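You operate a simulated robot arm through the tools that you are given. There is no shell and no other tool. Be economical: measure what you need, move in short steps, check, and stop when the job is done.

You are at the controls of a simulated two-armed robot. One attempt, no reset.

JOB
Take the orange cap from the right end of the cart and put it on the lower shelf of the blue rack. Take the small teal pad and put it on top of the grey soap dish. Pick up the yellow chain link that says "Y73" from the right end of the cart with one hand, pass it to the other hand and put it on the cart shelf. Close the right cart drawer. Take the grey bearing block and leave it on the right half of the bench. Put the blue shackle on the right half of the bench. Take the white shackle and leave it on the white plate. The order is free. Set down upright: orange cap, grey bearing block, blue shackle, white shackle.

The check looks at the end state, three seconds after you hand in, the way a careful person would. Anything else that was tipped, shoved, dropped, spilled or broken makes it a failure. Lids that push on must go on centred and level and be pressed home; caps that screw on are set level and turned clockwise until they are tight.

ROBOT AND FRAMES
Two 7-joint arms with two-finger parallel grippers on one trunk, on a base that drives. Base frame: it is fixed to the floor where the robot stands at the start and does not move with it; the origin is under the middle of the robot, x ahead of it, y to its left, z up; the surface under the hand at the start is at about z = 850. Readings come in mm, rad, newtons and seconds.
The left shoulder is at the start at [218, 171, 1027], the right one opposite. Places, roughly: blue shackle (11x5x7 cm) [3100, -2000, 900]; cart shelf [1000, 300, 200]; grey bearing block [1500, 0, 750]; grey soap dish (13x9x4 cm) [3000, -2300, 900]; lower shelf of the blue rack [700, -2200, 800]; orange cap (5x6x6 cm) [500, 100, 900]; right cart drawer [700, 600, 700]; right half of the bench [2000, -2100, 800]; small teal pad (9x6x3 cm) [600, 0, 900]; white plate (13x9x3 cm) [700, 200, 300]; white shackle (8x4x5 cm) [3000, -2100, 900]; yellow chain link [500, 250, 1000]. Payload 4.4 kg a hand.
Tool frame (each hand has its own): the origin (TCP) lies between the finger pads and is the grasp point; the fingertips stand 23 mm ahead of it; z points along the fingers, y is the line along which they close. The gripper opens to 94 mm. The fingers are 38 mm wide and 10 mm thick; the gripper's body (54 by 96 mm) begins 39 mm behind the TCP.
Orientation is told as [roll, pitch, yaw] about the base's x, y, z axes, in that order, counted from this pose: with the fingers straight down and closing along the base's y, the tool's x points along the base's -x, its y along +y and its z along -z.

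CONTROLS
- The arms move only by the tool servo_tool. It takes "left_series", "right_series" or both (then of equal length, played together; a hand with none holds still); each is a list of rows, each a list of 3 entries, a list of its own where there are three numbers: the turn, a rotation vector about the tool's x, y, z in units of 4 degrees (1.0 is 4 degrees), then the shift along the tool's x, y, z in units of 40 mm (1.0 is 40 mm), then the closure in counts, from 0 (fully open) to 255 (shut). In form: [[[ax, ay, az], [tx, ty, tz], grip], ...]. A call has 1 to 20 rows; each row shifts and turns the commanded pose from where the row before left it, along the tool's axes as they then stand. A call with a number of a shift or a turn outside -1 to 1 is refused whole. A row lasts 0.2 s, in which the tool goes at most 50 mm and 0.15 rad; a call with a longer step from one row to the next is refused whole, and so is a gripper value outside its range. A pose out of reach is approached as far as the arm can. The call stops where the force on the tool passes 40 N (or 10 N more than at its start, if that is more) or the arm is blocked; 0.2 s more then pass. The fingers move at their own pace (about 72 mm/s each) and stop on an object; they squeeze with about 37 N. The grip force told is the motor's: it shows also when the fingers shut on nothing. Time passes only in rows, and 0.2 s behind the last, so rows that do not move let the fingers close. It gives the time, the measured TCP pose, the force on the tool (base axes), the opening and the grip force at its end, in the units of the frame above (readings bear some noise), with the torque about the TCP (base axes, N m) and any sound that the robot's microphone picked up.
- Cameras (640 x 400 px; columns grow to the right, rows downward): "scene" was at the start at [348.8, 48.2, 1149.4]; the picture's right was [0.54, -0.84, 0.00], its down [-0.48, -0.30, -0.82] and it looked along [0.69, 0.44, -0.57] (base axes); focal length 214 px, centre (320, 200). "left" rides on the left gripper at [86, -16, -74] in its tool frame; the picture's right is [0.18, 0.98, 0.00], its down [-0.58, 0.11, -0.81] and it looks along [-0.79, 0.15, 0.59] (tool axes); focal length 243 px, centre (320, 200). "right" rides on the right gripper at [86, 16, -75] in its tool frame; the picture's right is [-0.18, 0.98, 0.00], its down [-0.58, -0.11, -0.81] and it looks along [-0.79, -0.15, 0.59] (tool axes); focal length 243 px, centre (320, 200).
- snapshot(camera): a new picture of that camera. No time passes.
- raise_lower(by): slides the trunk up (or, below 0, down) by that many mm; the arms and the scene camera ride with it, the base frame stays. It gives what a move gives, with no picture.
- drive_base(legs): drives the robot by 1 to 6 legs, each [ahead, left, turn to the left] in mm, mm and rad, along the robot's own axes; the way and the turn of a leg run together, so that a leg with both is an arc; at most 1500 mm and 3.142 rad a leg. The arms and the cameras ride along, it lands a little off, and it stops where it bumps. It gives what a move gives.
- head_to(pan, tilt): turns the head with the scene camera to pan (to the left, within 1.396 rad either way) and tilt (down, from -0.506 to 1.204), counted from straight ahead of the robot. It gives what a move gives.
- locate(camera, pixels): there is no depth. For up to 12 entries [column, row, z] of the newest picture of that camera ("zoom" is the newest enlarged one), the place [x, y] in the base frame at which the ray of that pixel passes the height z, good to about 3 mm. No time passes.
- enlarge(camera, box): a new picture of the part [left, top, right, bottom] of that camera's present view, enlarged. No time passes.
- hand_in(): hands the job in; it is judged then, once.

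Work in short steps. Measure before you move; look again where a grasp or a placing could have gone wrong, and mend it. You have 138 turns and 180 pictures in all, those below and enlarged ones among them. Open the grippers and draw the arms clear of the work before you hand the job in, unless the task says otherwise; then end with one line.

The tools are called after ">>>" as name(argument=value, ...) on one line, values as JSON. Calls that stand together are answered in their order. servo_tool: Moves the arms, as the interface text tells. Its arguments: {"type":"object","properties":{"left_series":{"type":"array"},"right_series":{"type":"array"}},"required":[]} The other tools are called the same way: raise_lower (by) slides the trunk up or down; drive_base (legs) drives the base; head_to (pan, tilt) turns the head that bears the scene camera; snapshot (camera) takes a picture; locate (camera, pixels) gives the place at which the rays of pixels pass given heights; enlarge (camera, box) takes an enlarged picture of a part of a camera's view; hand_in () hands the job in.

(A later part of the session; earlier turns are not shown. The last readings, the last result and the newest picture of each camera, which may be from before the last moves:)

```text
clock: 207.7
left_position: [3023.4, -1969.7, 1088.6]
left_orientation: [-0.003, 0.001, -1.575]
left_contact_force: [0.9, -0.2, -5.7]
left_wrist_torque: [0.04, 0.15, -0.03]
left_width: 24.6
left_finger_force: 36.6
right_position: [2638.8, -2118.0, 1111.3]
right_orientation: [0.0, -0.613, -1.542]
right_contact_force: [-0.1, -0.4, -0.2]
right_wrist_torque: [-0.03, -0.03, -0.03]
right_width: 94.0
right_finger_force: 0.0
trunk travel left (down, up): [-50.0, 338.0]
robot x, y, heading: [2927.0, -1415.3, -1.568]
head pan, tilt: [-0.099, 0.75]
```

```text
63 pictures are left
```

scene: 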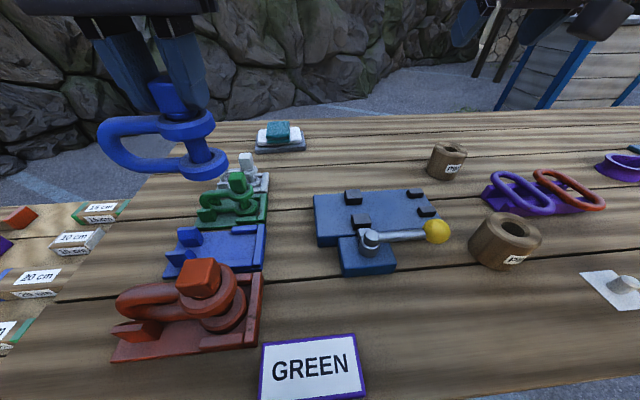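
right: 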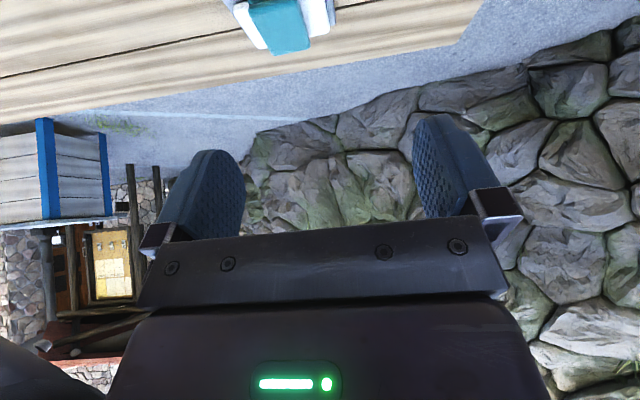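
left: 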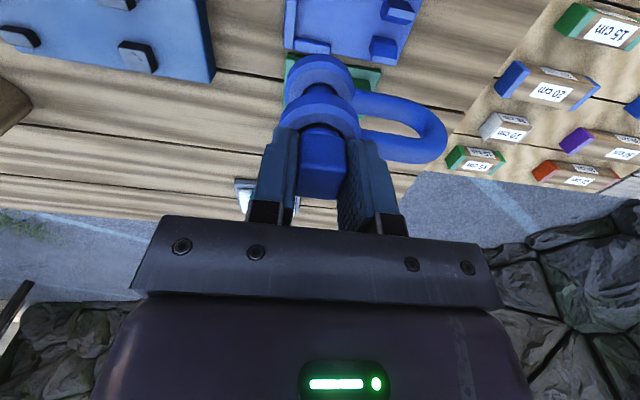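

The blue shackle hangs upright in the left hand; its nest stayed. I shift the base back left, and bring the right hand to a pre-grasp point at the white shackle's head.

>>> drive_base(legs=[[0, 165, 0]])

>>> servo_tool(right_series=[[[0, 0, 0], [0, 0.905, 0], 0], [[0, 0, 0], [0, 0.905, 0], 0], [[0, 0, 0], [0, 0.905, 0], 0], [[0, 0, 0], [0, 0.905, 0], 0], [[0, 0, 0], [0, 0.905, 0], 0], [[0, 0, 0], [0, 0.905, 0], 0], [[0, 0, 0], [0.665, 0, 0.44], 0], [[0, 0, 0], [0.665, 0, 0.44], 0], [[0, 0, 0], [0.665, 0, 0.44], 0], [[0, 0, 0], [0.665, 0, 0.44], 0]], left_series=[[[0, 0, 0], [0, 0.9, 0], 255], [[0, 0, 0], [0, 0.9, 0], 255], [[0, 0, 0], [0, 0.9, 0], 255], [[0, 0, 0], [0, 0, 0], 255], [[0, 0, 0], [0, 0, 0], 255], [[0, 0, 0], [0, 0, 0], 255], [[0, 0, 0], [0, 0, 0], 255], [[0, 0, 0], [0, 0, 0], 255], [[0, 0, 0], [0, 0, 0], 255], [[0, 0, 0], [0, 0, 0], 255]])

>>> snapshot(camera="right")

>>> snapshot(camera="scene")

```text
clock: 209.8
left_position: [3188.1, -1971.1, 1090.5]
left_orientation: [-0.004, 0.001, -1.582]
left_contact_force: [1.4, 0.0, -5.6]
left_wrist_torque: [-0.02, 0.13, -0.01]
left_width: 24.4
left_finger_force: 37.3
right_position: [2802.7, -2115.1, 1112.4]
right_orientation: [0.0, -0.612, -1.549]
right_contact_force: [-0.5, -0.5, 0.5]
right_wrist_torque: [0.02, 0.0, -0.01]
right_width: 94.0
right_finger_force: 0.0
trunk travel left (down, up): [-50.0, 338.0]
robot x, y, heading: [3096.9, -1409.1, -1.575]
head pan, tilt: [-0.099, 0.75]
```

```text
clock: 212.0
left_position: [3298.5, -1974.9, 1091.2]
left_orientation: [-0.003, 0.001, -1.581]
left_contact_force: [0.3, 0.2, -5.6]
left_wrist_torque: [0.0, 0.11, 0.01]
left_width: 24.1
left_finger_force: 36.7
right_position: [3019.6, -2064.4, 992.9]
right_orientation: [0.0, -0.612, -1.55]
right_contact_force: [0.3, 0.5, -0.6]
right_wrist_torque: [-0.01, 0.05, -0.02]
right_width: 94.1
right_finger_force: 0.1
trunk travel left (down, up): [-50.0, 338.0]
robot x, y, heading: [3097.0, -1413.0, -1.577]
head pan, tilt: [-0.099, 0.75]
```

```text
62 pictures are left
```

right: 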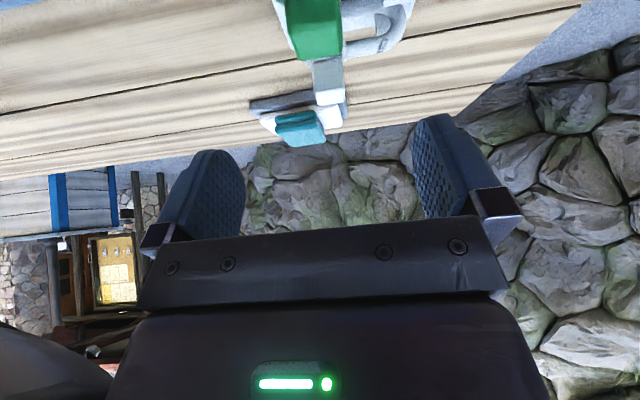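

```text
61 pictures are left
```

scene: 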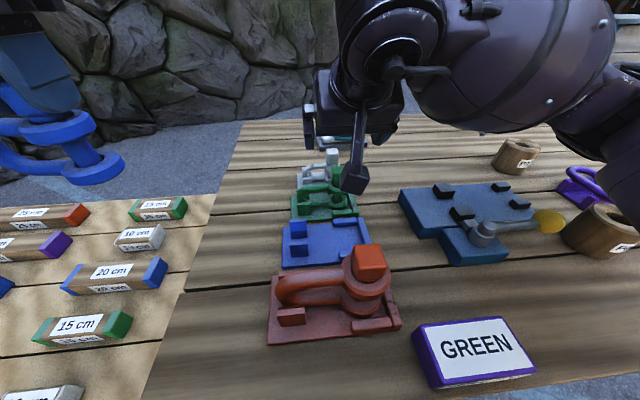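

The white head shows at (328,80) in the right view, top face near (331,98). I check its position.

>>> locate(camera="right", pixels=[[331, 98, 934], [318, 105, 934], [344, 101, 934], [331, 98, 930], [313, 62, 915], [340, 58, 915]])

>>> enlarge(camera="right", box=[230, 0, 430, 150])

```text
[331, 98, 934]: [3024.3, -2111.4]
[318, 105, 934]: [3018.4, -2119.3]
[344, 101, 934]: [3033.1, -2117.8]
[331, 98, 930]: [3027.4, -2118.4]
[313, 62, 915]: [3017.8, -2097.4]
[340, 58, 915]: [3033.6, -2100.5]
```

```text
2.67 times, centred on (330, 75) of right
```

zoom: 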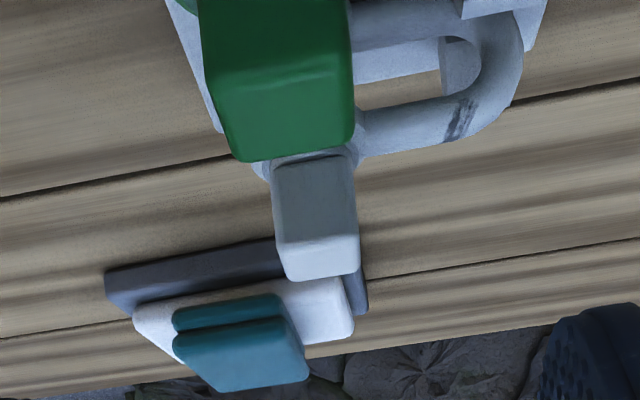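

White head center ≈(3025,−2111), ~17 mm wide. I advance along the tool axis to z 939 and close.

>>> servo_tool(right_series=[[[0, 0, 0], [-0.018, 0.037, 0.563], 0], [[0, 0, 0], [-0.018, 0.037, 0.563], 0], [[0, 0, 0], [-0.018, 0.037, 0.563], 0], [[0, 0, 0], [0, 0, 0], 255], [[0, 0, 0], [0, 0, 0], 255], [[0, 0, 0], [0, 0, 0], 255], [[0, 0, 0], [0, 0, 0], 255], [[0, 0, 0], [0, 0, 0], 255]])

>>> snapshot(camera="right")

>>> enlarge(camera="scene", box=[270, 110, 420, 250])

```text
clock: 213.8
left_position: [3297.5, -1972.6, 1092.3]
left_orientation: [-0.003, 0.001, -1.582]
left_contact_force: [0.4, 0.9, -6.1]
left_wrist_torque: [0.01, 0.13, 0.02]
left_width: 24.4
left_finger_force: 36.9
right_position: [3023.7, -2105.3, 940.5]
right_orientation: [0.0, -0.613, -1.549]
right_contact_force: [1.2, -0.8, -0.3]
right_wrist_torque: [-0.03, 0.02, 0.0]
right_width: 20.8
right_finger_force: 37.1
trunk travel left (down, up): [-50.0, 338.0]
robot x, y, heading: [3095.1, -1411.4, -1.574]
head pan, tilt: [-0.099, 0.75]
```

```text
59 pictures are left
```

right: 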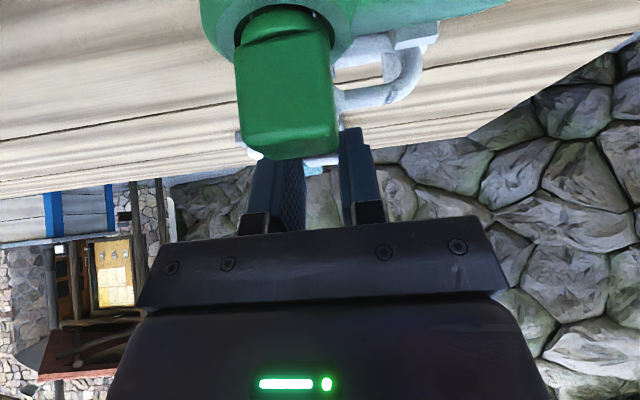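

```text
2.86 times, centred on (345, 180) of scene
```

zoom: 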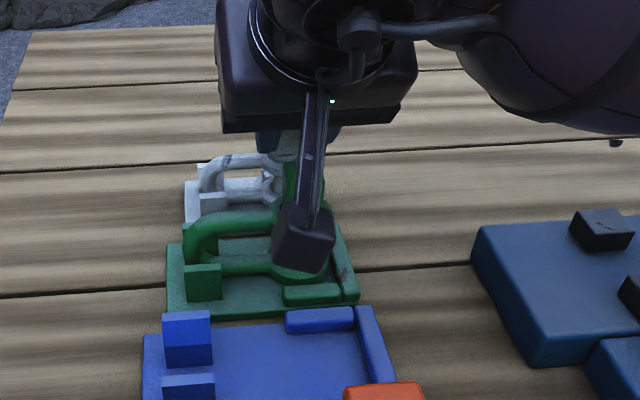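

Grip shows 20.8 mm on the white head. I lift straight up slowly.

>>> servo_tool(right_series=[[[0, 0, 0], [-0.14, 0, -0.2], 255], [[0, 0, 0], [-0.23, 0, -0.33], 255], [[0, 0, 0], [-0.4, 0, -0.57], 255], [[0, 0, 0], [-0.46, 0, -0.65], 255], [[0, 0, 0], [-0.46, 0, -0.65], 255], [[0, 0, 0], [-0.46, 0, -0.65], 255], [[0, 0, 0], [0, 0, 0], 255]])

>>> snapshot(camera="right")

>>> snapshot(camera="scene")

```text
clock: 215.4
left_position: [3296.6, -1973.5, 1090.6]
left_orientation: [-0.003, 0.001, -1.58]
left_contact_force: [0.5, -0.3, -5.7]
left_wrist_torque: [0.02, 0.11, -0.02]
left_width: 24.5
left_finger_force: 37.3
right_position: [3024.9, -2103.6, 1090.0]
right_orientation: [0.001, -0.61, -1.551]
right_contact_force: [0.5, 0.3, -1.5]
right_wrist_torque: [0.04, 0.04, 0.01]
right_width: 21.1
right_finger_force: 37.0
trunk travel left (down, up): [-50.0, 338.0]
robot x, y, heading: [3097.3, -1412.7, -1.574]
head pan, tilt: [-0.099, 0.75]
```

```text
57 pictures are left
```

right: 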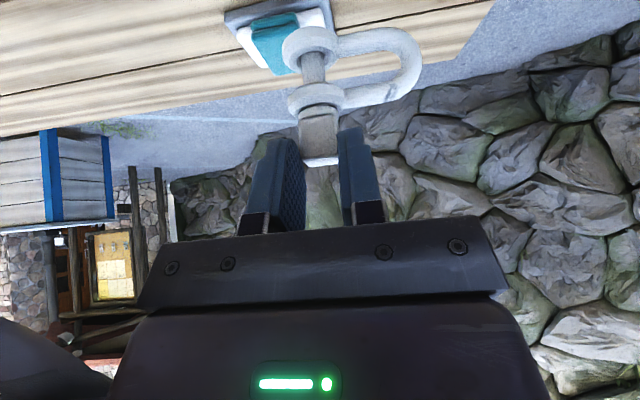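

```text
56 pictures are left
```

scene: 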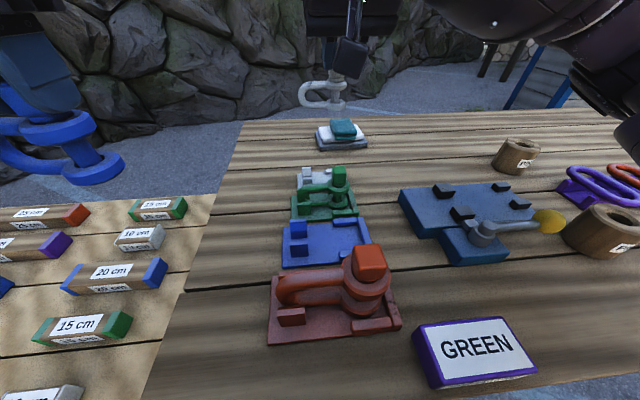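

Both shackles are carried upright. I drive along the bench to its right half with the loads high, and look for a free place.

>>> drive_base(legs=[[-60, 0, 0], [0, -1150, 0]])

>>> head_to(pan=0.15, tilt=0.7)

>>> snapshot(camera="scene")

```text
clock: 226.3
left_position: [2147.8, -1910.6, 1091.7]
left_orientation: [-0.003, 0.0, -1.587]
left_contact_force: [0.2, 0.7, -5.8]
left_wrist_torque: [0.0, 0.13, -0.01]
left_width: 24.6
left_finger_force: 37.1
right_position: [1874.8, -2038.2, 1090.5]
right_orientation: [-0.001, -0.611, -1.553]
right_contact_force: [0.1, 0.0, -2.1]
right_wrist_torque: [0.03, 0.05, -0.04]
right_width: 20.6
right_finger_force: 37.4
trunk travel left (down, up): [-50.0, 338.0]
robot x, y, heading: [1950.0, -1348.9, -1.574]
head pan, tilt: [-0.099, 0.75]
```

```text
clock: 227.1
left_position: [2147.5, -1910.1, 1092.2]
left_orientation: [-0.003, -0.001, -1.588]
left_contact_force: [0.0, -0.2, -5.7]
left_wrist_torque: [0.08, 0.09, -0.04]
left_width: 24.4
left_finger_force: 36.7
right_position: [1874.6, -2037.7, 1090.2]
right_orientation: [0.0, -0.613, -1.553]
right_contact_force: [0.4, 1.2, -2.2]
right_wrist_torque: [0.04, 0.04, 0.0]
right_width: 20.7
right_finger_force: 37.3
trunk travel left (down, up): [-50.0, 338.0]
robot x, y, heading: [1950.0, -1349.0, -1.576]
head pan, tilt: [0.15, 0.7]
```

```text
55 pictures are left
```

scene: 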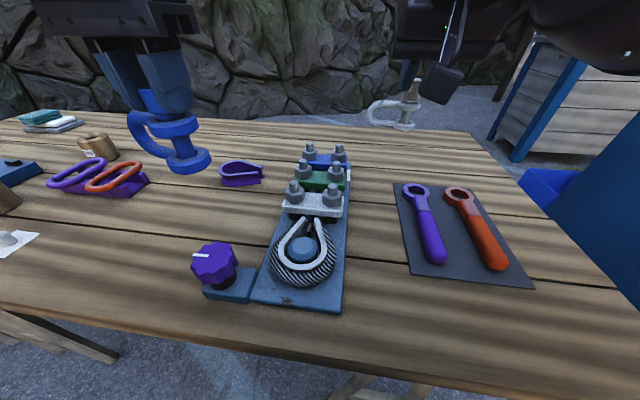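

Free spots: between the blue board and the wrench mat (~372,230), and near (420,160). I measure them and the bench's right end.

>>> locate(camera="scene", pixels=[[350, 230, 859], [398, 230, 859], [375, 280, 859], [340, 310, 859], [420, 290, 859], [620, 290, 859], [481, 133, 859], [400, 185, 859], [255, 300, 859], [240, 187, 859], [207, 295, 859], [150, 250, 859]])

```text
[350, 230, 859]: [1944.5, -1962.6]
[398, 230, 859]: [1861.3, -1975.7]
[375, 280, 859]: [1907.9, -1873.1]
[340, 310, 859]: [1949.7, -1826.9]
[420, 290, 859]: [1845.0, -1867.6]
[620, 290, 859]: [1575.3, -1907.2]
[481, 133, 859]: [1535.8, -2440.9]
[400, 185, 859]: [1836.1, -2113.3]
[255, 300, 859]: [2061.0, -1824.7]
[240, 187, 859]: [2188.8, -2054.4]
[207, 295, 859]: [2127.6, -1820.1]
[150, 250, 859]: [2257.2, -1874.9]
```

The free patch around (2200,−1930) on the right half (bench center ≈2350) suits the blue shackle. I move over it and lower to near contact.

>>> servo_tool(left_series=[[[0, 0, 0], [-0.5, 0.8, 0], 255], [[0, 0, 0], [0, 0.13, 0.7], 255], [[0, 0, 0], [0, 0, 0.9], 255], [[0, 0, 0], [0, 0, 0.9], 255], [[0, 0, 0], [0, 0, 0.9], 255], [[0, 0, 0], [0, 0, 0.2], 255], [[0, 0, 0], [0, 0, 0], 255]])

>>> snapshot(camera="scene")

>>> snapshot(camera="left")

```text
clock: 228.7
left_position: [2186.6, -1929.3, 947.8]
left_orientation: [-0.001, -0.001, -1.588]
left_contact_force: [0.4, -0.6, -5.5]
left_wrist_torque: [0.05, 0.1, 0.01]
left_width: 24.1
left_finger_force: 37.0
right_position: [1875.0, -2036.5, 1090.2]
right_orientation: [0.0, -0.612, -1.554]
right_contact_force: [0.4, 0.1, -1.9]
right_wrist_torque: [0.06, 0.01, 0.01]
right_width: 20.5
right_finger_force: 37.0
trunk travel left (down, up): [-50.0, 338.0]
robot x, y, heading: [1949.7, -1346.9, -1.575]
head pan, tilt: [0.15, 0.7]
```

```text
54 pictures are left
```

scene: 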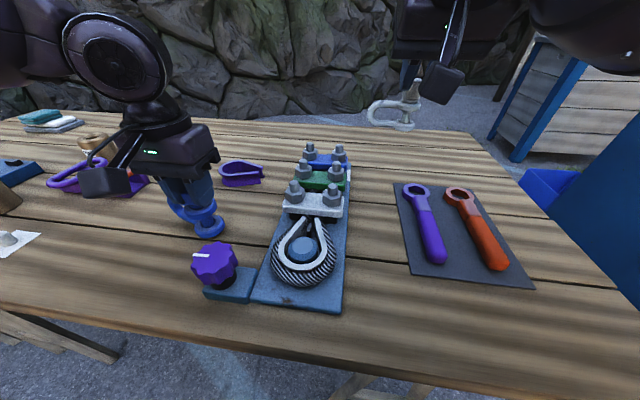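

```text
53 pictures are left
```

left: 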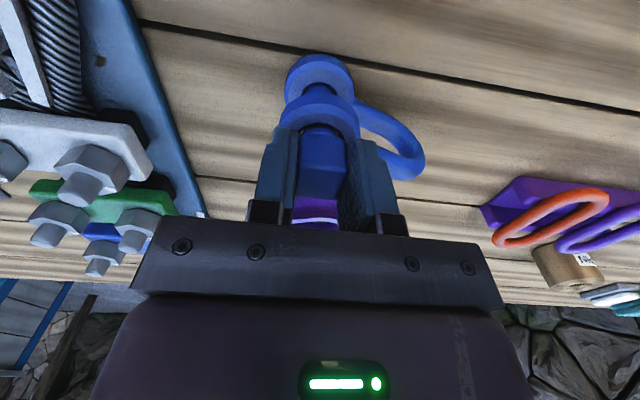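

Clear around. I lower in small steps to contact.

>>> servo_tool(left_series=[[[0, 0, 0], [0, 0, 0.08], 255], [[0, 0, 0], [0, 0, 0.08], 255], [[0, 0, 0], [0, 0, 0.08], 255], [[0, 0, 0], [0, 0, 0.05], 255], [[0, 0, 0], [0, 0, 0], 255]])

```text
clock: 229.8
left_position: [2184.0, -1929.8, 937.0]
left_orientation: [-0.002, -0.001, -1.587]
left_contact_force: [0.0, -1.1, 5.9]
left_wrist_torque: [-0.08, -0.39, -0.02]
left_width: 24.6
left_finger_force: 37.1
right_position: [1875.2, -2037.0, 1092.0]
right_orientation: [0.001, -0.614, -1.553]
right_contact_force: [-0.1, -0.4, -1.4]
right_wrist_torque: [0.07, -0.02, 0.0]
right_width: 20.9
right_finger_force: 36.8
trunk travel left (down, up): [-50.0, 338.0]
robot x, y, heading: [1950.9, -1346.9, -1.576]
head pan, tilt: [0.15, 0.7]
```

It has touched (force rose by 11 N). I press 1.5 mm more, open, and lift away.

>>> servo_tool(left_series=[[[0, 0, 0], [0, 0, 0.04], 255], [[0, 0, 0], [0, 0, 0], 185], [[0, 0, 0], [0, 0, 0], 170], [[0, 0, 0], [0, 0, 0], 150], [[0, 0, 0], [0, 0, 0], 120], [[0, 0, 0], [0, 0, -0.3], 120], [[0, 0, 0], [0, 0, -0.9], 120], [[0, 0, 0], [0, 0, -0.9], 60], [[0, 0, 0], [0, 0, -0.9], 0], [[0, 0, 0], [0, 0, -0.9], 0]])

>>> enlarge(camera="scene", box=[120, 130, 300, 310])

>>> snapshot(camera="left")

```text
clock: 232.1
left_position: [2184.6, -1929.7, 1096.4]
left_orientation: [-0.001, 0.001, -1.586]
left_contact_force: [-0.2, 0.3, 0.1]
left_wrist_torque: [-0.01, -0.01, 0.01]
left_width: 93.9
left_finger_force: 0.0
right_position: [1874.5, -2036.6, 1091.7]
right_orientation: [0.001, -0.613, -1.556]
right_contact_force: [-0.1, -0.2, -1.9]
right_wrist_torque: [0.06, 0.0, -0.01]
right_width: 20.8
right_finger_force: 37.2
trunk travel left (down, up): [-50.0, 338.0]
robot x, y, heading: [1949.0, -1349.7, -1.575]
head pan, tilt: [0.15, 0.7]
```

```text
2.22 times, centred on (210, 220) of scene
```

zoom: 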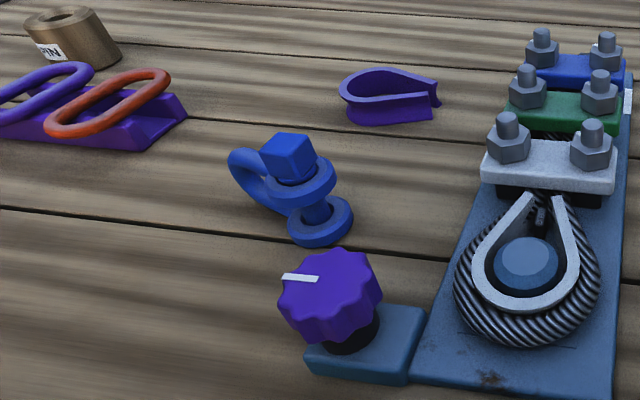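

```text
51 pictures are left
```

left: 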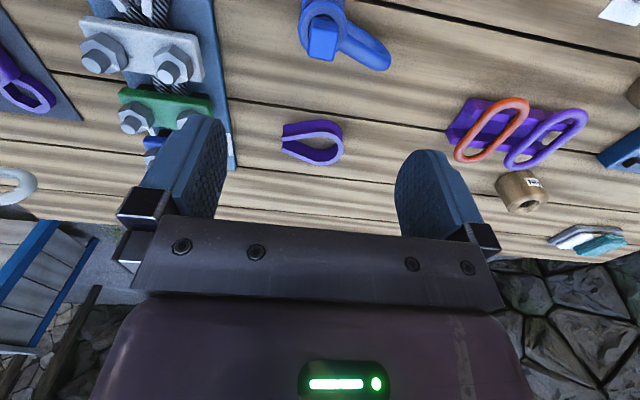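

The blue shackle stands upright on the right half. Now I back off, turn round toward the cart and look for the grey bearing block and the shelf's right side.

>>> drive_base(legs=[[-450, 0, 0], [0, 0, 3.141]])

>>> head_to(pan=0.5, tilt=0.3)

>>> snapshot(camera="scene")

```text
clock: 242.1
left_position: [1736.8, -299.5, 1093.8]
left_orientation: [-0.002, 0.0, 1.52]
left_contact_force: [0.1, -0.1, -0.1]
left_wrist_torque: [0.02, -0.02, 0.0]
left_width: 94.0
left_finger_force: 0.0
right_position: [2051.6, -202.9, 1090.7]
right_orientation: [0.001, -0.612, 1.551]
right_contact_force: [0.0, 0.1, -1.8]
right_wrist_torque: [-0.02, -0.03, -0.01]
right_width: 20.6
right_finger_force: 36.9
trunk travel left (down, up): [-50.0, 338.0]
robot x, y, heading: [1952.3, -888.1, 1.523]
head pan, tilt: [0.15, 0.7]
```

```text
clock: 242.9
left_position: [1738.3, -298.2, 1093.6]
left_orientation: [-0.004, 0.0, 1.521]
left_contact_force: [0.0, 0.2, 0.3]
left_wrist_torque: [-0.01, -0.01, -0.02]
left_width: 94.1
left_finger_force: 0.0
right_position: [2049.6, -204.0, 1090.4]
right_orientation: [0.0, -0.612, 1.551]
right_contact_force: [0.8, -0.1, -1.2]
right_wrist_torque: [-0.09, -0.02, 0.01]
right_width: 20.8
right_finger_force: 36.7
trunk travel left (down, up): [-50.0, 338.0]
robot x, y, heading: [1952.5, -883.3, 1.531]
head pan, tilt: [0.499, 0.3]
```

```text
50 pictures are left
```

scene: 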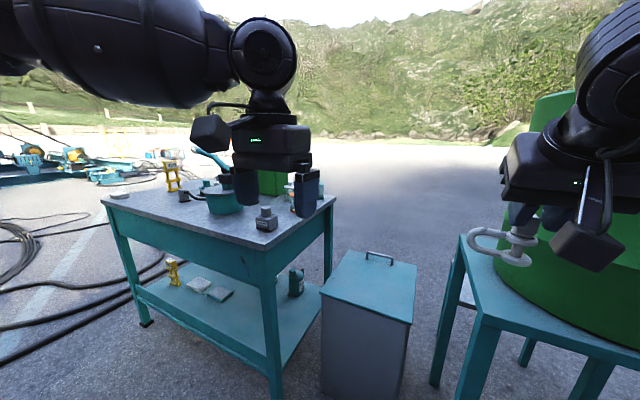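

At the far end of the cart stands a grey block (266,218); the shelf with link and plates is open on this side. I zoom.

>>> enlarge(camera="scene", box=[95, 150, 345, 400])

>>> locate(camera="scene", pixels=[[266, 231, 850], [258, 225, 850], [278, 225, 850], [267, 206, 900], [200, 285, 255], [219, 293, 255], [173, 285, 230], [272, 250, 850], [265, 252, 850]])

```text
1.60 times, centred on (220, 275) of scene
```

zoom: 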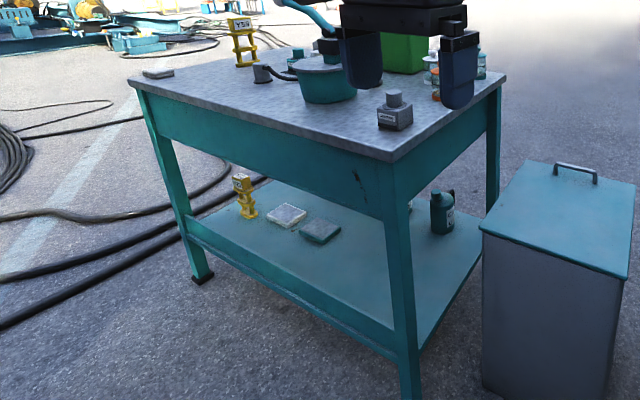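

```text
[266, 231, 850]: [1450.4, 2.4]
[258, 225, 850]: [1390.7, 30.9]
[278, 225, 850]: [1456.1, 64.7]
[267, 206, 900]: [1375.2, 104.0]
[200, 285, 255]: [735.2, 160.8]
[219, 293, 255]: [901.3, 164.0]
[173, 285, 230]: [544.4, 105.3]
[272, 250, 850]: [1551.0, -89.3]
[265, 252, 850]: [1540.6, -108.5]
```

The bearing block stands at ≈(1430,30) on the cart top; the white plate center is ≈(735,161). I first place the white shackle: drive beside the cart facing the shelf.

>>> drive_base(legs=[[0, 0, 0.042], [-130, 0, 0], [0, 1317, 0]])

>>> raise_lower(by=-49)

>>> head_to(pan=-0.1, tilt=0.7)

>>> snapshot(camera="scene")

```text
clock: 256.1
left_position: [388.1, -426.3, 1094.3]
left_orientation: [-0.002, 0.001, 1.548]
left_contact_force: [-0.4, 0.0, 0.4]
left_wrist_torque: [0.02, 0.0, -0.01]
left_width: 94.0
left_finger_force: 0.0
right_position: [698.5, -322.0, 1091.0]
right_orientation: [0.0, -0.614, 1.58]
right_contact_force: [-0.1, 0.2, -2.0]
right_wrist_torque: [-0.05, -0.06, 0.01]
right_width: 20.9
right_finger_force: 36.9
trunk travel left (down, up): [-50.0, 338.0]
robot x, y, heading: [619.2, -1015.1, 1.552]
head pan, tilt: [0.499, 0.3]
```

```text
clock: 257.0
left_position: [387.1, -426.1, 1046.1]
left_orientation: [0.0, -0.002, 1.548]
left_contact_force: [0.0, -0.3, 0.0]
left_wrist_torque: [0.03, 0.0, -0.01]
left_width: 93.8
left_finger_force: 0.1
right_position: [697.4, -321.7, 1042.4]
right_orientation: [0.003, -0.614, 1.578]
right_contact_force: [0.2, 0.5, -2.2]
right_wrist_torque: [-0.01, -0.02, 0.01]
right_width: 20.7
right_finger_force: 37.4
trunk travel left (down, up): [-1.0, 387.0]
robot x, y, heading: [620.5, -1010.8, 1.555]
head pan, tilt: [0.499, 0.3]
```

```text
clock: 258.0
left_position: [387.9, -424.5, 1045.1]
left_orientation: [-0.003, 0.001, 1.548]
left_contact_force: [0.0, -0.4, 0.3]
left_wrist_torque: [0.02, -0.01, -0.01]
left_width: 94.0
left_finger_force: 0.0
right_position: [696.4, -320.5, 1042.0]
right_orientation: [-0.001, -0.612, 1.58]
right_contact_force: [-0.2, -0.3, -3.1]
right_wrist_torque: [-0.04, -0.03, 0.0]
right_width: 21.0
right_finger_force: 37.3
trunk travel left (down, up): [-1.0, 387.0]
robot x, y, heading: [619.4, -1014.9, 1.552]
head pan, tilt: [-0.099, 0.7]
```

```text
48 pictures are left
```

scene: 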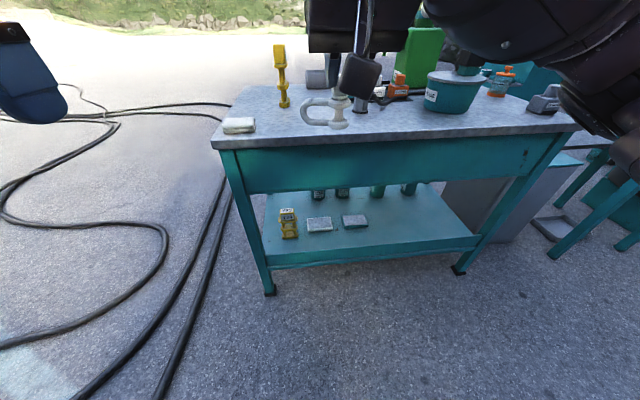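

Clear view of the shelf: link (288,223), white plate (320,224), second plate (355,220). I measure the plate and shelf edge.

>>> enlarge(camera="scene", box=[255, 180, 395, 280])

>>> locate(camera="scene", pixels=[[320, 224, 255], [307, 232, 230], [333, 230, 230], [330, 217, 255], [307, 219, 255], [355, 221, 255], [287, 240, 230], [300, 262, 230], [268, 294, 0], [458, 272, 0]])

```text
4.00 times, centred on (325, 230) of scene
```

zoom: 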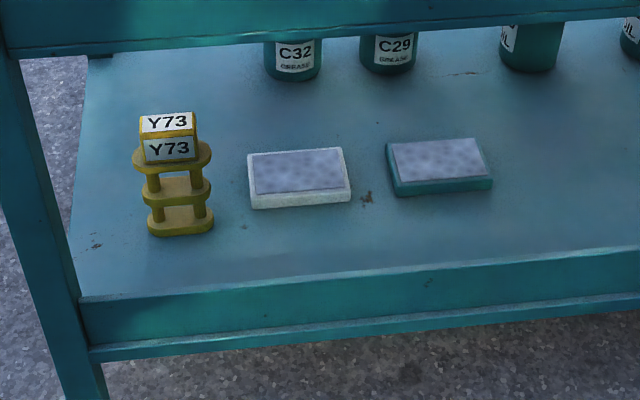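

```text
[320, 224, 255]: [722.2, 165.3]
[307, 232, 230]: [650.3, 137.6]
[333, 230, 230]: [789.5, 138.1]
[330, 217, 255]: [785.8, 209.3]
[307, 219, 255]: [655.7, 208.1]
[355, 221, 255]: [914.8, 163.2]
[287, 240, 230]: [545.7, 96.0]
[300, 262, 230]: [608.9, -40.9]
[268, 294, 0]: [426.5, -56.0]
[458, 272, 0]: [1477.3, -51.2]
```

Plate: x 652–787, y ≈137–209, center ≈(720,170). I lower the right hand in front of the cart with the arm stretched (ahead 833, z 345).

>>> servo_tool(right_series=[[[0, 0, 0], [0.399, -0.068, 0.903], 255], [[0, 0, 0], [0.399, -0.068, 0.903], 255], [[0, 0, 0], [0.399, -0.068, 0.903], 255], [[0, 0, 0], [0.399, -0.068, 0.903], 255], [[0, 0, 0], [0.399, -0.068, 0.903], 255], [[0, 0, 0], [0.399, -0.068, 0.903], 255], [[0, 0, 0], [0.399, -0.068, 0.903], 255], [[0, 0, 0], [0.399, -0.068, 0.903], 255], [[0, 0, 0], [0.399, -0.068, 0.903], 255], [[0, 0, 0], [0.399, -0.068, 0.903], 255], [[0, 0, 0], [0.399, -0.068, 0.903], 255], [[0, 0, 0], [0.399, -0.068, 0.903], 255], [[0, 0, 0], [0.399, -0.068, 0.903], 255], [[0, 0, 0], [0.399, -0.068, 0.903], 255], [[0, 0, 0], [0.399, -0.068, 0.903], 255], [[0, 0, 0], [0.399, -0.068, 0.903], 255], [[0, 0, 0], [0.399, -0.068, 0.903], 255], [[0, 0, 0], [0.399, -0.068, 0.903], 255]])

>>> snapshot(camera="scene")

>>> snapshot(camera="right")

```text
clock: 261.8
left_position: [388.1, -426.2, 1045.0]
left_orientation: [-0.002, 0.0, 1.549]
left_contact_force: [0.7, -0.3, -0.1]
left_wrist_torque: [-0.01, -0.04, 0.01]
left_width: 94.0
left_finger_force: 0.0
right_position: [744.0, -187.2, 344.2]
right_orientation: [0.0, -0.614, 1.58]
right_contact_force: [-0.1, -0.3, -2.5]
right_wrist_torque: [-0.08, -0.02, -0.02]
right_width: 20.8
right_finger_force: 37.4
trunk travel left (down, up): [-1.0, 387.0]
robot x, y, heading: [619.4, -1011.3, 1.548]
head pan, tilt: [-0.099, 0.7]
```

```text
46 pictures are left
```

scene: 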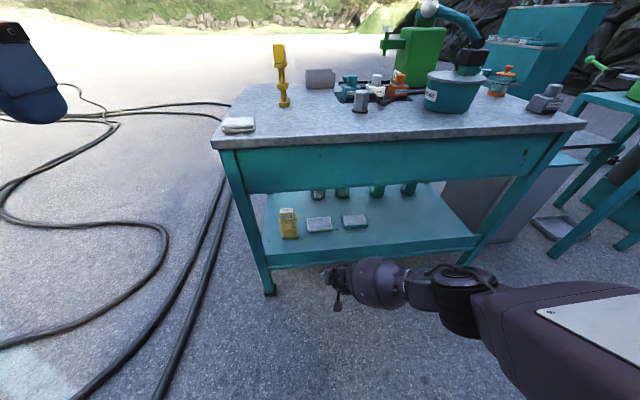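

```text
45 pictures are left
```

right: 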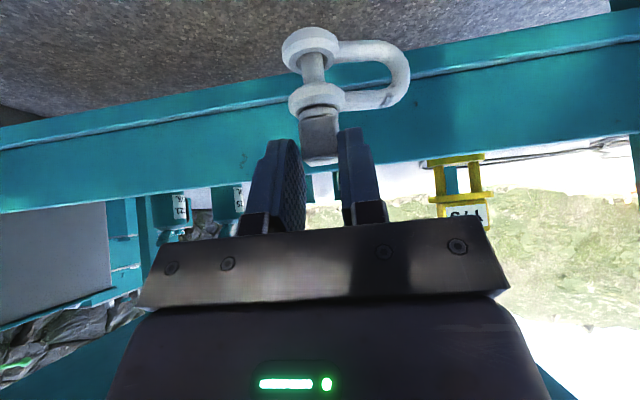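

The hand is at (744,−187,344). I check the height of the side board's upper edge (row ≈170 at col 330) and the shackle's bottom against it.

>>> locate(camera="right", pixels=[[350, 170, 240], [350, 170, 260], [350, 170, 280], [350, 170, 300], [100, 200, 260], [100, 200, 280], [312, 32, 270], [312, 32, 280], [312, 32, 290]])

```text
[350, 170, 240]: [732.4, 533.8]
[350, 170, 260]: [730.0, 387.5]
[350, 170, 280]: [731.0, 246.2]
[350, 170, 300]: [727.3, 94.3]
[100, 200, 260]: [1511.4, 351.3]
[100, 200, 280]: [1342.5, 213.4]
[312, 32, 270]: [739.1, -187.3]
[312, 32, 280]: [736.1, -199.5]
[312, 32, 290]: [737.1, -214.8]
```

The side board's top is at z≈319 and the shackle's bottom ≈78 mm below the TCP, so I raise the hand by 78 mm before going in, then drive 250 mm and check.

>>> servo_tool(right_series=[[[0, 0, 0], [-0.56, 0, -0.8], 255], [[0, 0, 0], [-0.56, 0, -0.8], 255]])

>>> drive_base(legs=[[240, 5, 0]])

>>> snapshot(camera="scene")

>>> snapshot(camera="right")

```text
clock: 262.4
left_position: [387.3, -426.4, 1046.0]
left_orientation: [0.0, 0.001, 1.548]
left_contact_force: [-0.5, 0.3, 0.1]
left_wrist_torque: [0.01, -0.01, 0.01]
left_width: 94.1
left_finger_force: 0.0
right_position: [743.8, -184.3, 423.1]
right_orientation: [0.002, -0.613, 1.582]
right_contact_force: [-0.3, 0.3, -3.3]
right_wrist_torque: [-0.02, -0.04, 0.02]
right_width: 20.8
right_finger_force: 37.1
trunk travel left (down, up): [-1.0, 387.0]
robot x, y, heading: [614.9, -1010.3, 1.553]
head pan, tilt: [-0.099, 0.7]
```

```text
clock: 264.2
left_position: [389.1, -196.6, 1045.4]
left_orientation: [-0.004, 0.0, 1.546]
left_contact_force: [-0.5, 0.2, -0.4]
left_wrist_torque: [0.0, -0.02, -0.02]
left_width: 94.0
left_finger_force: 0.1
right_position: [745.9, 35.3, 416.0]
right_orientation: [-0.004, -0.604, 1.586]
right_contact_force: [-0.1, -0.1, -1.8]
right_wrist_torque: [-0.04, 0.02, -0.01]
right_width: 20.9
right_finger_force: 37.0
trunk travel left (down, up): [-1.0, 387.0]
robot x, y, heading: [619.5, -784.4, 1.55]
head pan, tilt: [-0.099, 0.7]
stopped in leg 1: the robot was blocked; the commanded pose is now the measured one
```

```text
44 pictures are left
```

scene: 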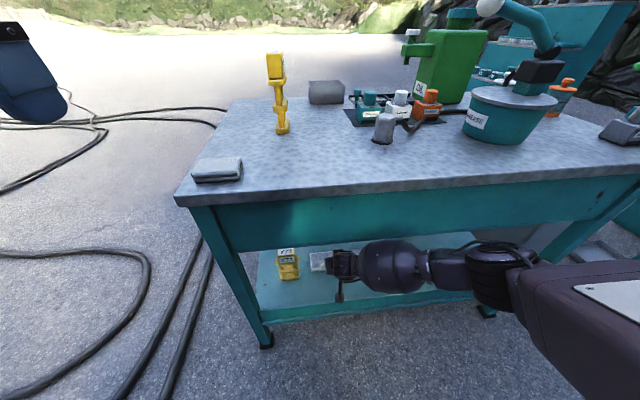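

```text
43 pictures are left
```

right: 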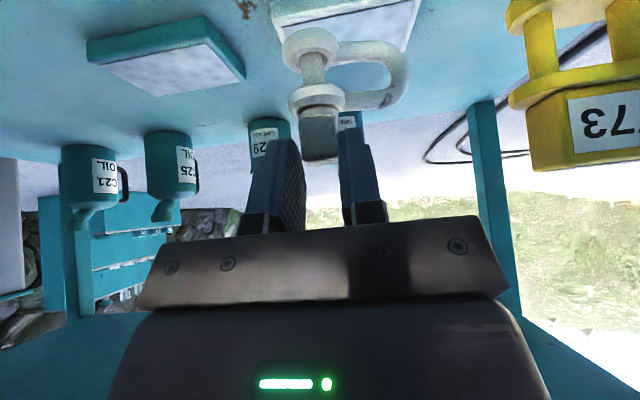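

Blocked at robot y −784: the elbow joint (490,275) meets the apron. We are already past the side board, so I back 25 mm, lower the hand to z≈350 (the elbow sinks with it), and try further.

>>> drive_base(legs=[[-25, 0, 0]])

>>> servo_tool(right_series=[[[0, 0, 0], [0.3, 0, 0.9], 255], [[0, 0, 0], [0.4, 0, 0.8], 255], [[0, 0, 0], [0.1, 0, 0.3], 255]])

>>> snapshot(camera="scene")

>>> snapshot(camera="right")

```text
clock: 265.0
left_position: [387.2, -223.5, 1045.6]
left_orientation: [-0.004, 0.0, 1.546]
left_contact_force: [0.1, -1.2, 0.3]
left_wrist_torque: [0.02, 0.01, 0.03]
left_width: 94.1
left_finger_force: 0.1
right_position: [745.1, 10.5, 416.7]
right_orientation: [-0.003, -0.604, 1.587]
right_contact_force: [-0.3, -1.5, -1.7]
right_wrist_torque: [-0.07, -0.02, -0.01]
right_width: 20.9
right_finger_force: 37.2
trunk travel left (down, up): [-1.0, 387.0]
robot x, y, heading: [623.0, -802.9, 1.551]
head pan, tilt: [-0.099, 0.7]
```

```text
clock: 265.8
left_position: [387.0, -222.6, 1046.5]
left_orientation: [-0.005, 0.0, 1.547]
left_contact_force: [0.0, -0.1, -0.3]
left_wrist_torque: [-0.03, -0.02, 0.03]
left_width: 94.0
left_finger_force: 0.1
right_position: [743.7, 27.4, 328.6]
right_orientation: [-0.002, -0.602, 1.586]
right_contact_force: [0.1, -0.7, -2.8]
right_wrist_torque: [-0.1, -0.01, 0.01]
right_width: 20.8
right_finger_force: 36.8
trunk travel left (down, up): [-1.0, 387.0]
robot x, y, heading: [617.4, -808.5, 1.551]
head pan, tilt: [-0.099, 0.7]
```

```text
42 pictures are left
```

scene: 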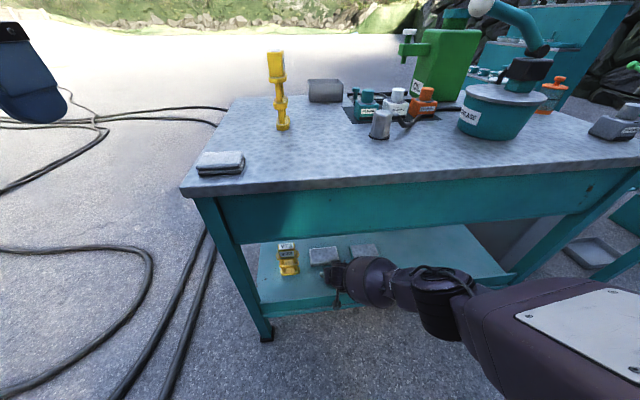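

```text
41 pictures are left
```

right: 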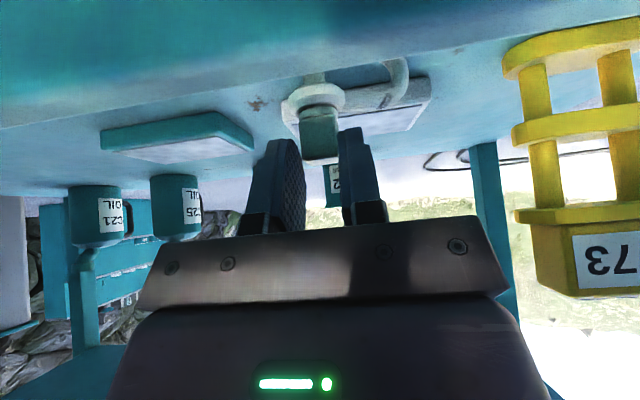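

The camera is level with the side board, so I raise the hand 24 mm (shackle bottom ≈272, plate top ≈248) and drive on.

>>> servo_tool(right_series=[[[0, 0, 0], [-0.34, 0, -0.49], 255]])

>>> drive_base(legs=[[90, 3, 0]])

>>> snapshot(camera="right")

>>> snapshot(camera="scene")

```text
clock: 266.2
left_position: [387.8, -222.4, 1044.7]
left_orientation: [-0.005, 0.0, 1.545]
left_contact_force: [0.3, 0.0, -0.2]
left_wrist_torque: [0.02, -0.01, 0.02]
left_width: 94.3
left_finger_force: 0.1
right_position: [744.3, 26.5, 354.3]
right_orientation: [-0.002, -0.606, 1.586]
right_contact_force: [-0.2, -0.8, -2.1]
right_wrist_torque: [-0.03, -0.04, 0.0]
right_width: 20.7
right_finger_force: 36.8
trunk travel left (down, up): [-1.0, 387.0]
robot x, y, heading: [619.2, -810.0, 1.552]
head pan, tilt: [-0.099, 0.7]
```

```text
clock: 267.3
left_position: [385.5, -129.3, 1040.7]
left_orientation: [-0.002, 0.005, 1.549]
left_contact_force: [0.2, 0.7, -0.3]
left_wrist_torque: [0.03, 0.0, -0.02]
left_width: 94.0
left_finger_force: 0.1
right_position: [743.3, 116.6, 347.5]
right_orientation: [-0.003, -0.595, 1.587]
right_contact_force: [0.3, 0.0, -2.8]
right_wrist_torque: [-0.05, -0.01, -0.04]
right_width: 21.0
right_finger_force: 37.5
trunk travel left (down, up): [-1.0, 387.0]
robot x, y, heading: [616.7, -716.4, 1.553]
head pan, tilt: [-0.099, 0.7]
```

```text
40 pictures are left
```

right: 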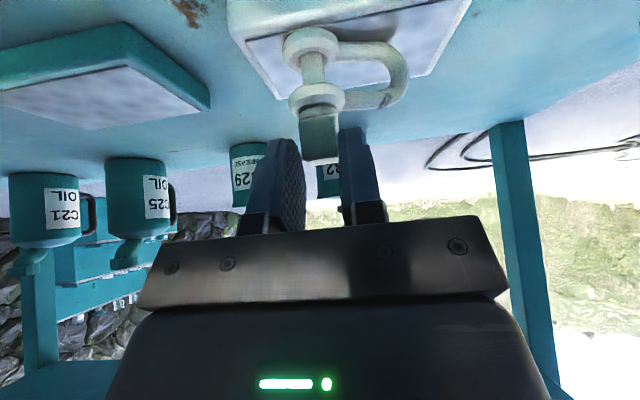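

```text
39 pictures are left
```

scene: 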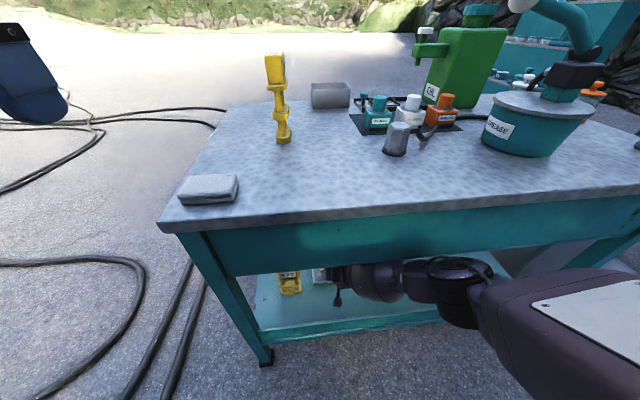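

Advanced to y 117 without block; the shackle is over the plate's near half. I go 45 mm further.

>>> drive_base(legs=[[46, 0, 0]])

>>> enlarge(camera="right", box=[210, 0, 490, 180])

>>> snapshot(camera="scene")

```text
clock: 268.2
left_position: [390.6, -114.6, 1050.5]
left_orientation: [-0.004, -0.007, 1.539]
left_contact_force: [1.0, 0.8, 0.1]
left_wrist_torque: [-0.03, -0.01, -0.04]
left_width: 93.9
left_finger_force: 0.1
right_position: [742.1, 111.1, 338.6]
right_orientation: [0.002, -0.571, 1.591]
right_contact_force: [2.6, 3.0, 42.1]
right_wrist_torque: [0.88, -0.03, -0.1]
right_width: 21.5
right_finger_force: 36.6
trunk travel left (down, up): [-1.0, 387.0]
robot x, y, heading: [616.8, -698.0, 1.545]
head pan, tilt: [-0.099, 0.7]
stopped in leg 1: the robot was blocked; the commanded pose is now the measured one
```

```text
2.22 times, centred on (350, 90) of right
```

zoom: 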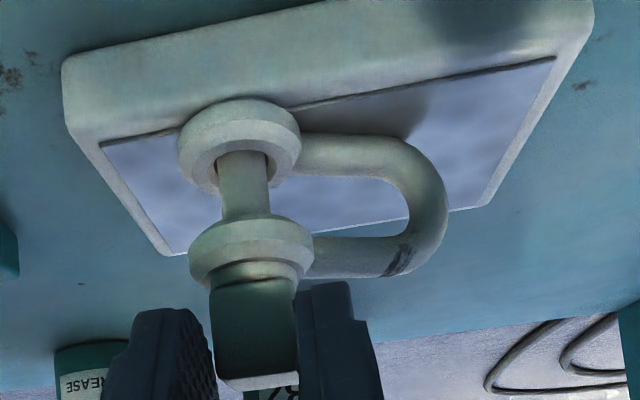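

```text
37 pictures are left
```

scene: 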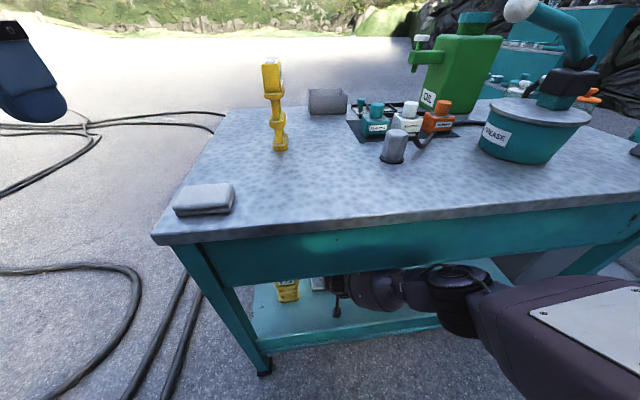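

The shackle's ring already touches the plate's near rim (42 N up) while the elbow is blocked. I back 20 mm, raise slightly and stretch the hand further forward so the elbow straightens and sinks.

>>> drive_base(legs=[[-20, 0, 0]])

>>> servo_tool(right_series=[[[0, -0.3, 0], [-0.65, 0, 0.05], 255], [[0, -0.3, 0], [-0.6, 0, 0.3], 255], [[0, 0, 0], [-0.25, 0, 0.17], 255]])

>>> snapshot(camera="right")

```text
clock: 268.9
left_position: [392.0, -112.9, 1047.5]
left_orientation: [-0.007, -0.004, 1.536]
left_contact_force: [-0.7, -0.3, 0.3]
left_wrist_torque: [-0.02, -0.03, -0.02]
left_width: 94.0
left_finger_force: 0.0
right_position: [741.9, 110.7, 338.5]
right_orientation: [0.006, -0.573, 1.589]
right_contact_force: [6.7, -11.7, 37.0]
right_wrist_torque: [0.41, -0.12, -0.15]
right_width: 20.8
right_finger_force: 36.7
trunk travel left (down, up): [-1.0, 387.0]
robot x, y, heading: [618.3, -698.6, 1.541]
head pan, tilt: [-0.099, 0.7]
stopped in leg 1: the robot was blocked; the commanded pose is now the measured one
```

```text
clock: 269.6
left_position: [407.7, -112.0, 1048.4]
left_orientation: [-0.002, -0.004, 1.516]
left_contact_force: [-0.1, 0.1, 0.0]
left_wrist_torque: [0.01, 0.03, 0.02]
left_width: 93.9
left_finger_force: 0.1
right_position: [780.5, 133.6, 327.9]
right_orientation: [-0.01, -0.574, 1.564]
right_contact_force: [-4.9, 5.1, 17.9]
right_wrist_torque: [0.57, 0.21, 0.09]
right_width: 21.8
right_finger_force: 37.3
trunk travel left (down, up): [-1.0, 387.0]
robot x, y, heading: [617.7, -697.2, 1.518]
head pan, tilt: [-0.099, 0.7]
stopped in row 3 (right hand): the force on the tool passed its limit at 76 N (the readings are from after the stop); the commanded pose is now the measured one
```

```text
36 pictures are left
```

right: 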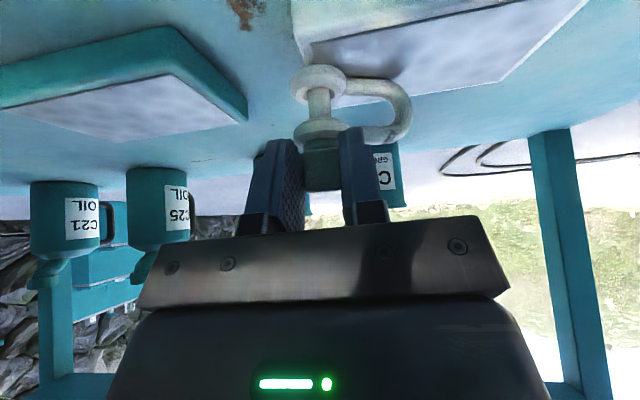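

The robot did not back off and the hand slid sideways to x 780; I stop and look at the whole scene.

>>> snapshot(camera="scene")

>>> enlarge(camera="right", box=[230, 0, 530, 220])

```text
35 pictures are left
```

scene: 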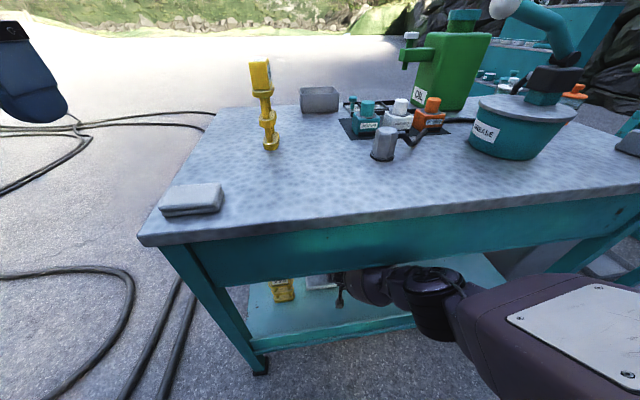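

```text
1.82 times, centred on (380, 110) of right
```

zoom: 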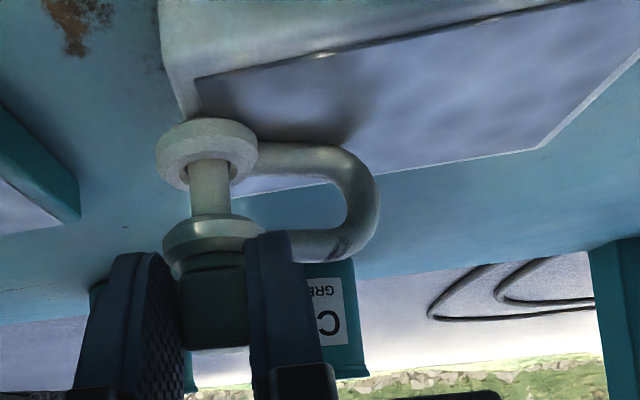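

The shackle is still in the fingers, now over the plate's right edge. I raise the hand 15 mm and drive back 60 mm to free the elbow.

>>> servo_tool(right_series=[[[0, 0, 0], [-0.1, 0, -0.16], 255], [[0, 0, 0], [-0.1, 0, -0.16], 255]])

>>> drive_base(legs=[[-70, 0, 0]])

>>> snapshot(camera="right")

```text
clock: 270.4
left_position: [401.0, -112.0, 1047.7]
left_orientation: [-0.005, -0.006, 1.521]
left_contact_force: [0.0, 0.1, -0.1]
left_wrist_torque: [-0.01, -0.01, 0.01]
left_width: 94.1
left_finger_force: 0.1
right_position: [758.0, 115.2, 327.6]
right_orientation: [-0.002, -0.542, 1.581]
right_contact_force: [0.1, -2.1, 15.6]
right_wrist_torque: [0.51, 0.02, -0.02]
right_width: 21.4
right_finger_force: 36.9
trunk travel left (down, up): [-1.0, 387.0]
robot x, y, heading: [617.2, -703.2, 1.529]
head pan, tilt: [-0.099, 0.7]
stopped in row 2 (right hand): the arm was blocked; the commanded pose is now the measured one
```

```text
clock: 271.4
left_position: [398.4, -177.2, 1044.7]
left_orientation: [-0.005, -0.001, 1.522]
left_contact_force: [0.9, 0.2, 0.6]
left_wrist_torque: [-0.01, 0.02, 0.07]
left_width: 93.9
left_finger_force: 0.1
right_position: [758.6, 52.0, 328.5]
right_orientation: [-0.003, -0.546, 1.578]
right_contact_force: [0.2, 1.0, -1.1]
right_wrist_torque: [-0.04, -0.01, -0.02]
right_width: 21.1
right_finger_force: 37.0
trunk travel left (down, up): [-1.0, 387.0]
robot x, y, heading: [615.8, -769.8, 1.526]
head pan, tilt: [-0.099, 0.7]
```

```text
33 pictures are left
```

right: 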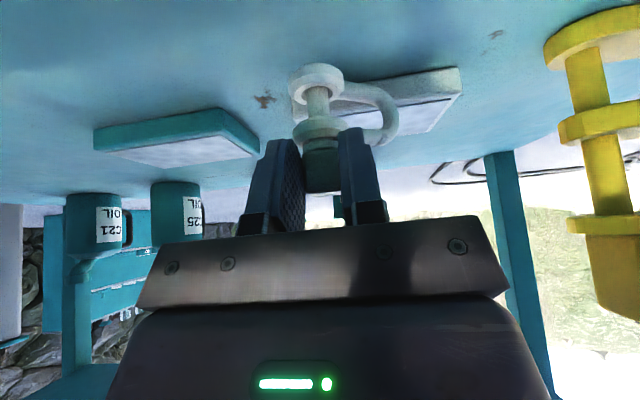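

Free again. I measure the plate's actual edges from this picture to see how deep I must go.

>>> enlarge(camera="right", box=[250, 40, 500, 180])

>>> locate(camera="right", pixels=[[460, 67, 230], [462, 92, 255], [427, 131, 255], [293, 92, 230], [297, 105, 255], [315, 68, 258]])

```text
2.56 times, centred on (375, 110) of right
```

zoom: 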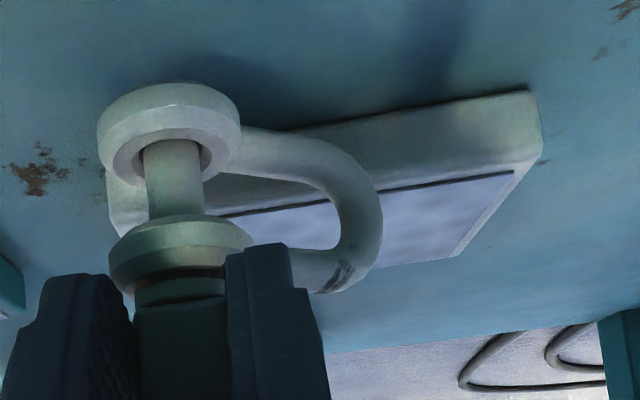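

```text
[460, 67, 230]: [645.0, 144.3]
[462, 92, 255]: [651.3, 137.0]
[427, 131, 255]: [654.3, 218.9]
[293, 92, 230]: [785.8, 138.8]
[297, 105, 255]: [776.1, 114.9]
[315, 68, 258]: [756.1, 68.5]
```

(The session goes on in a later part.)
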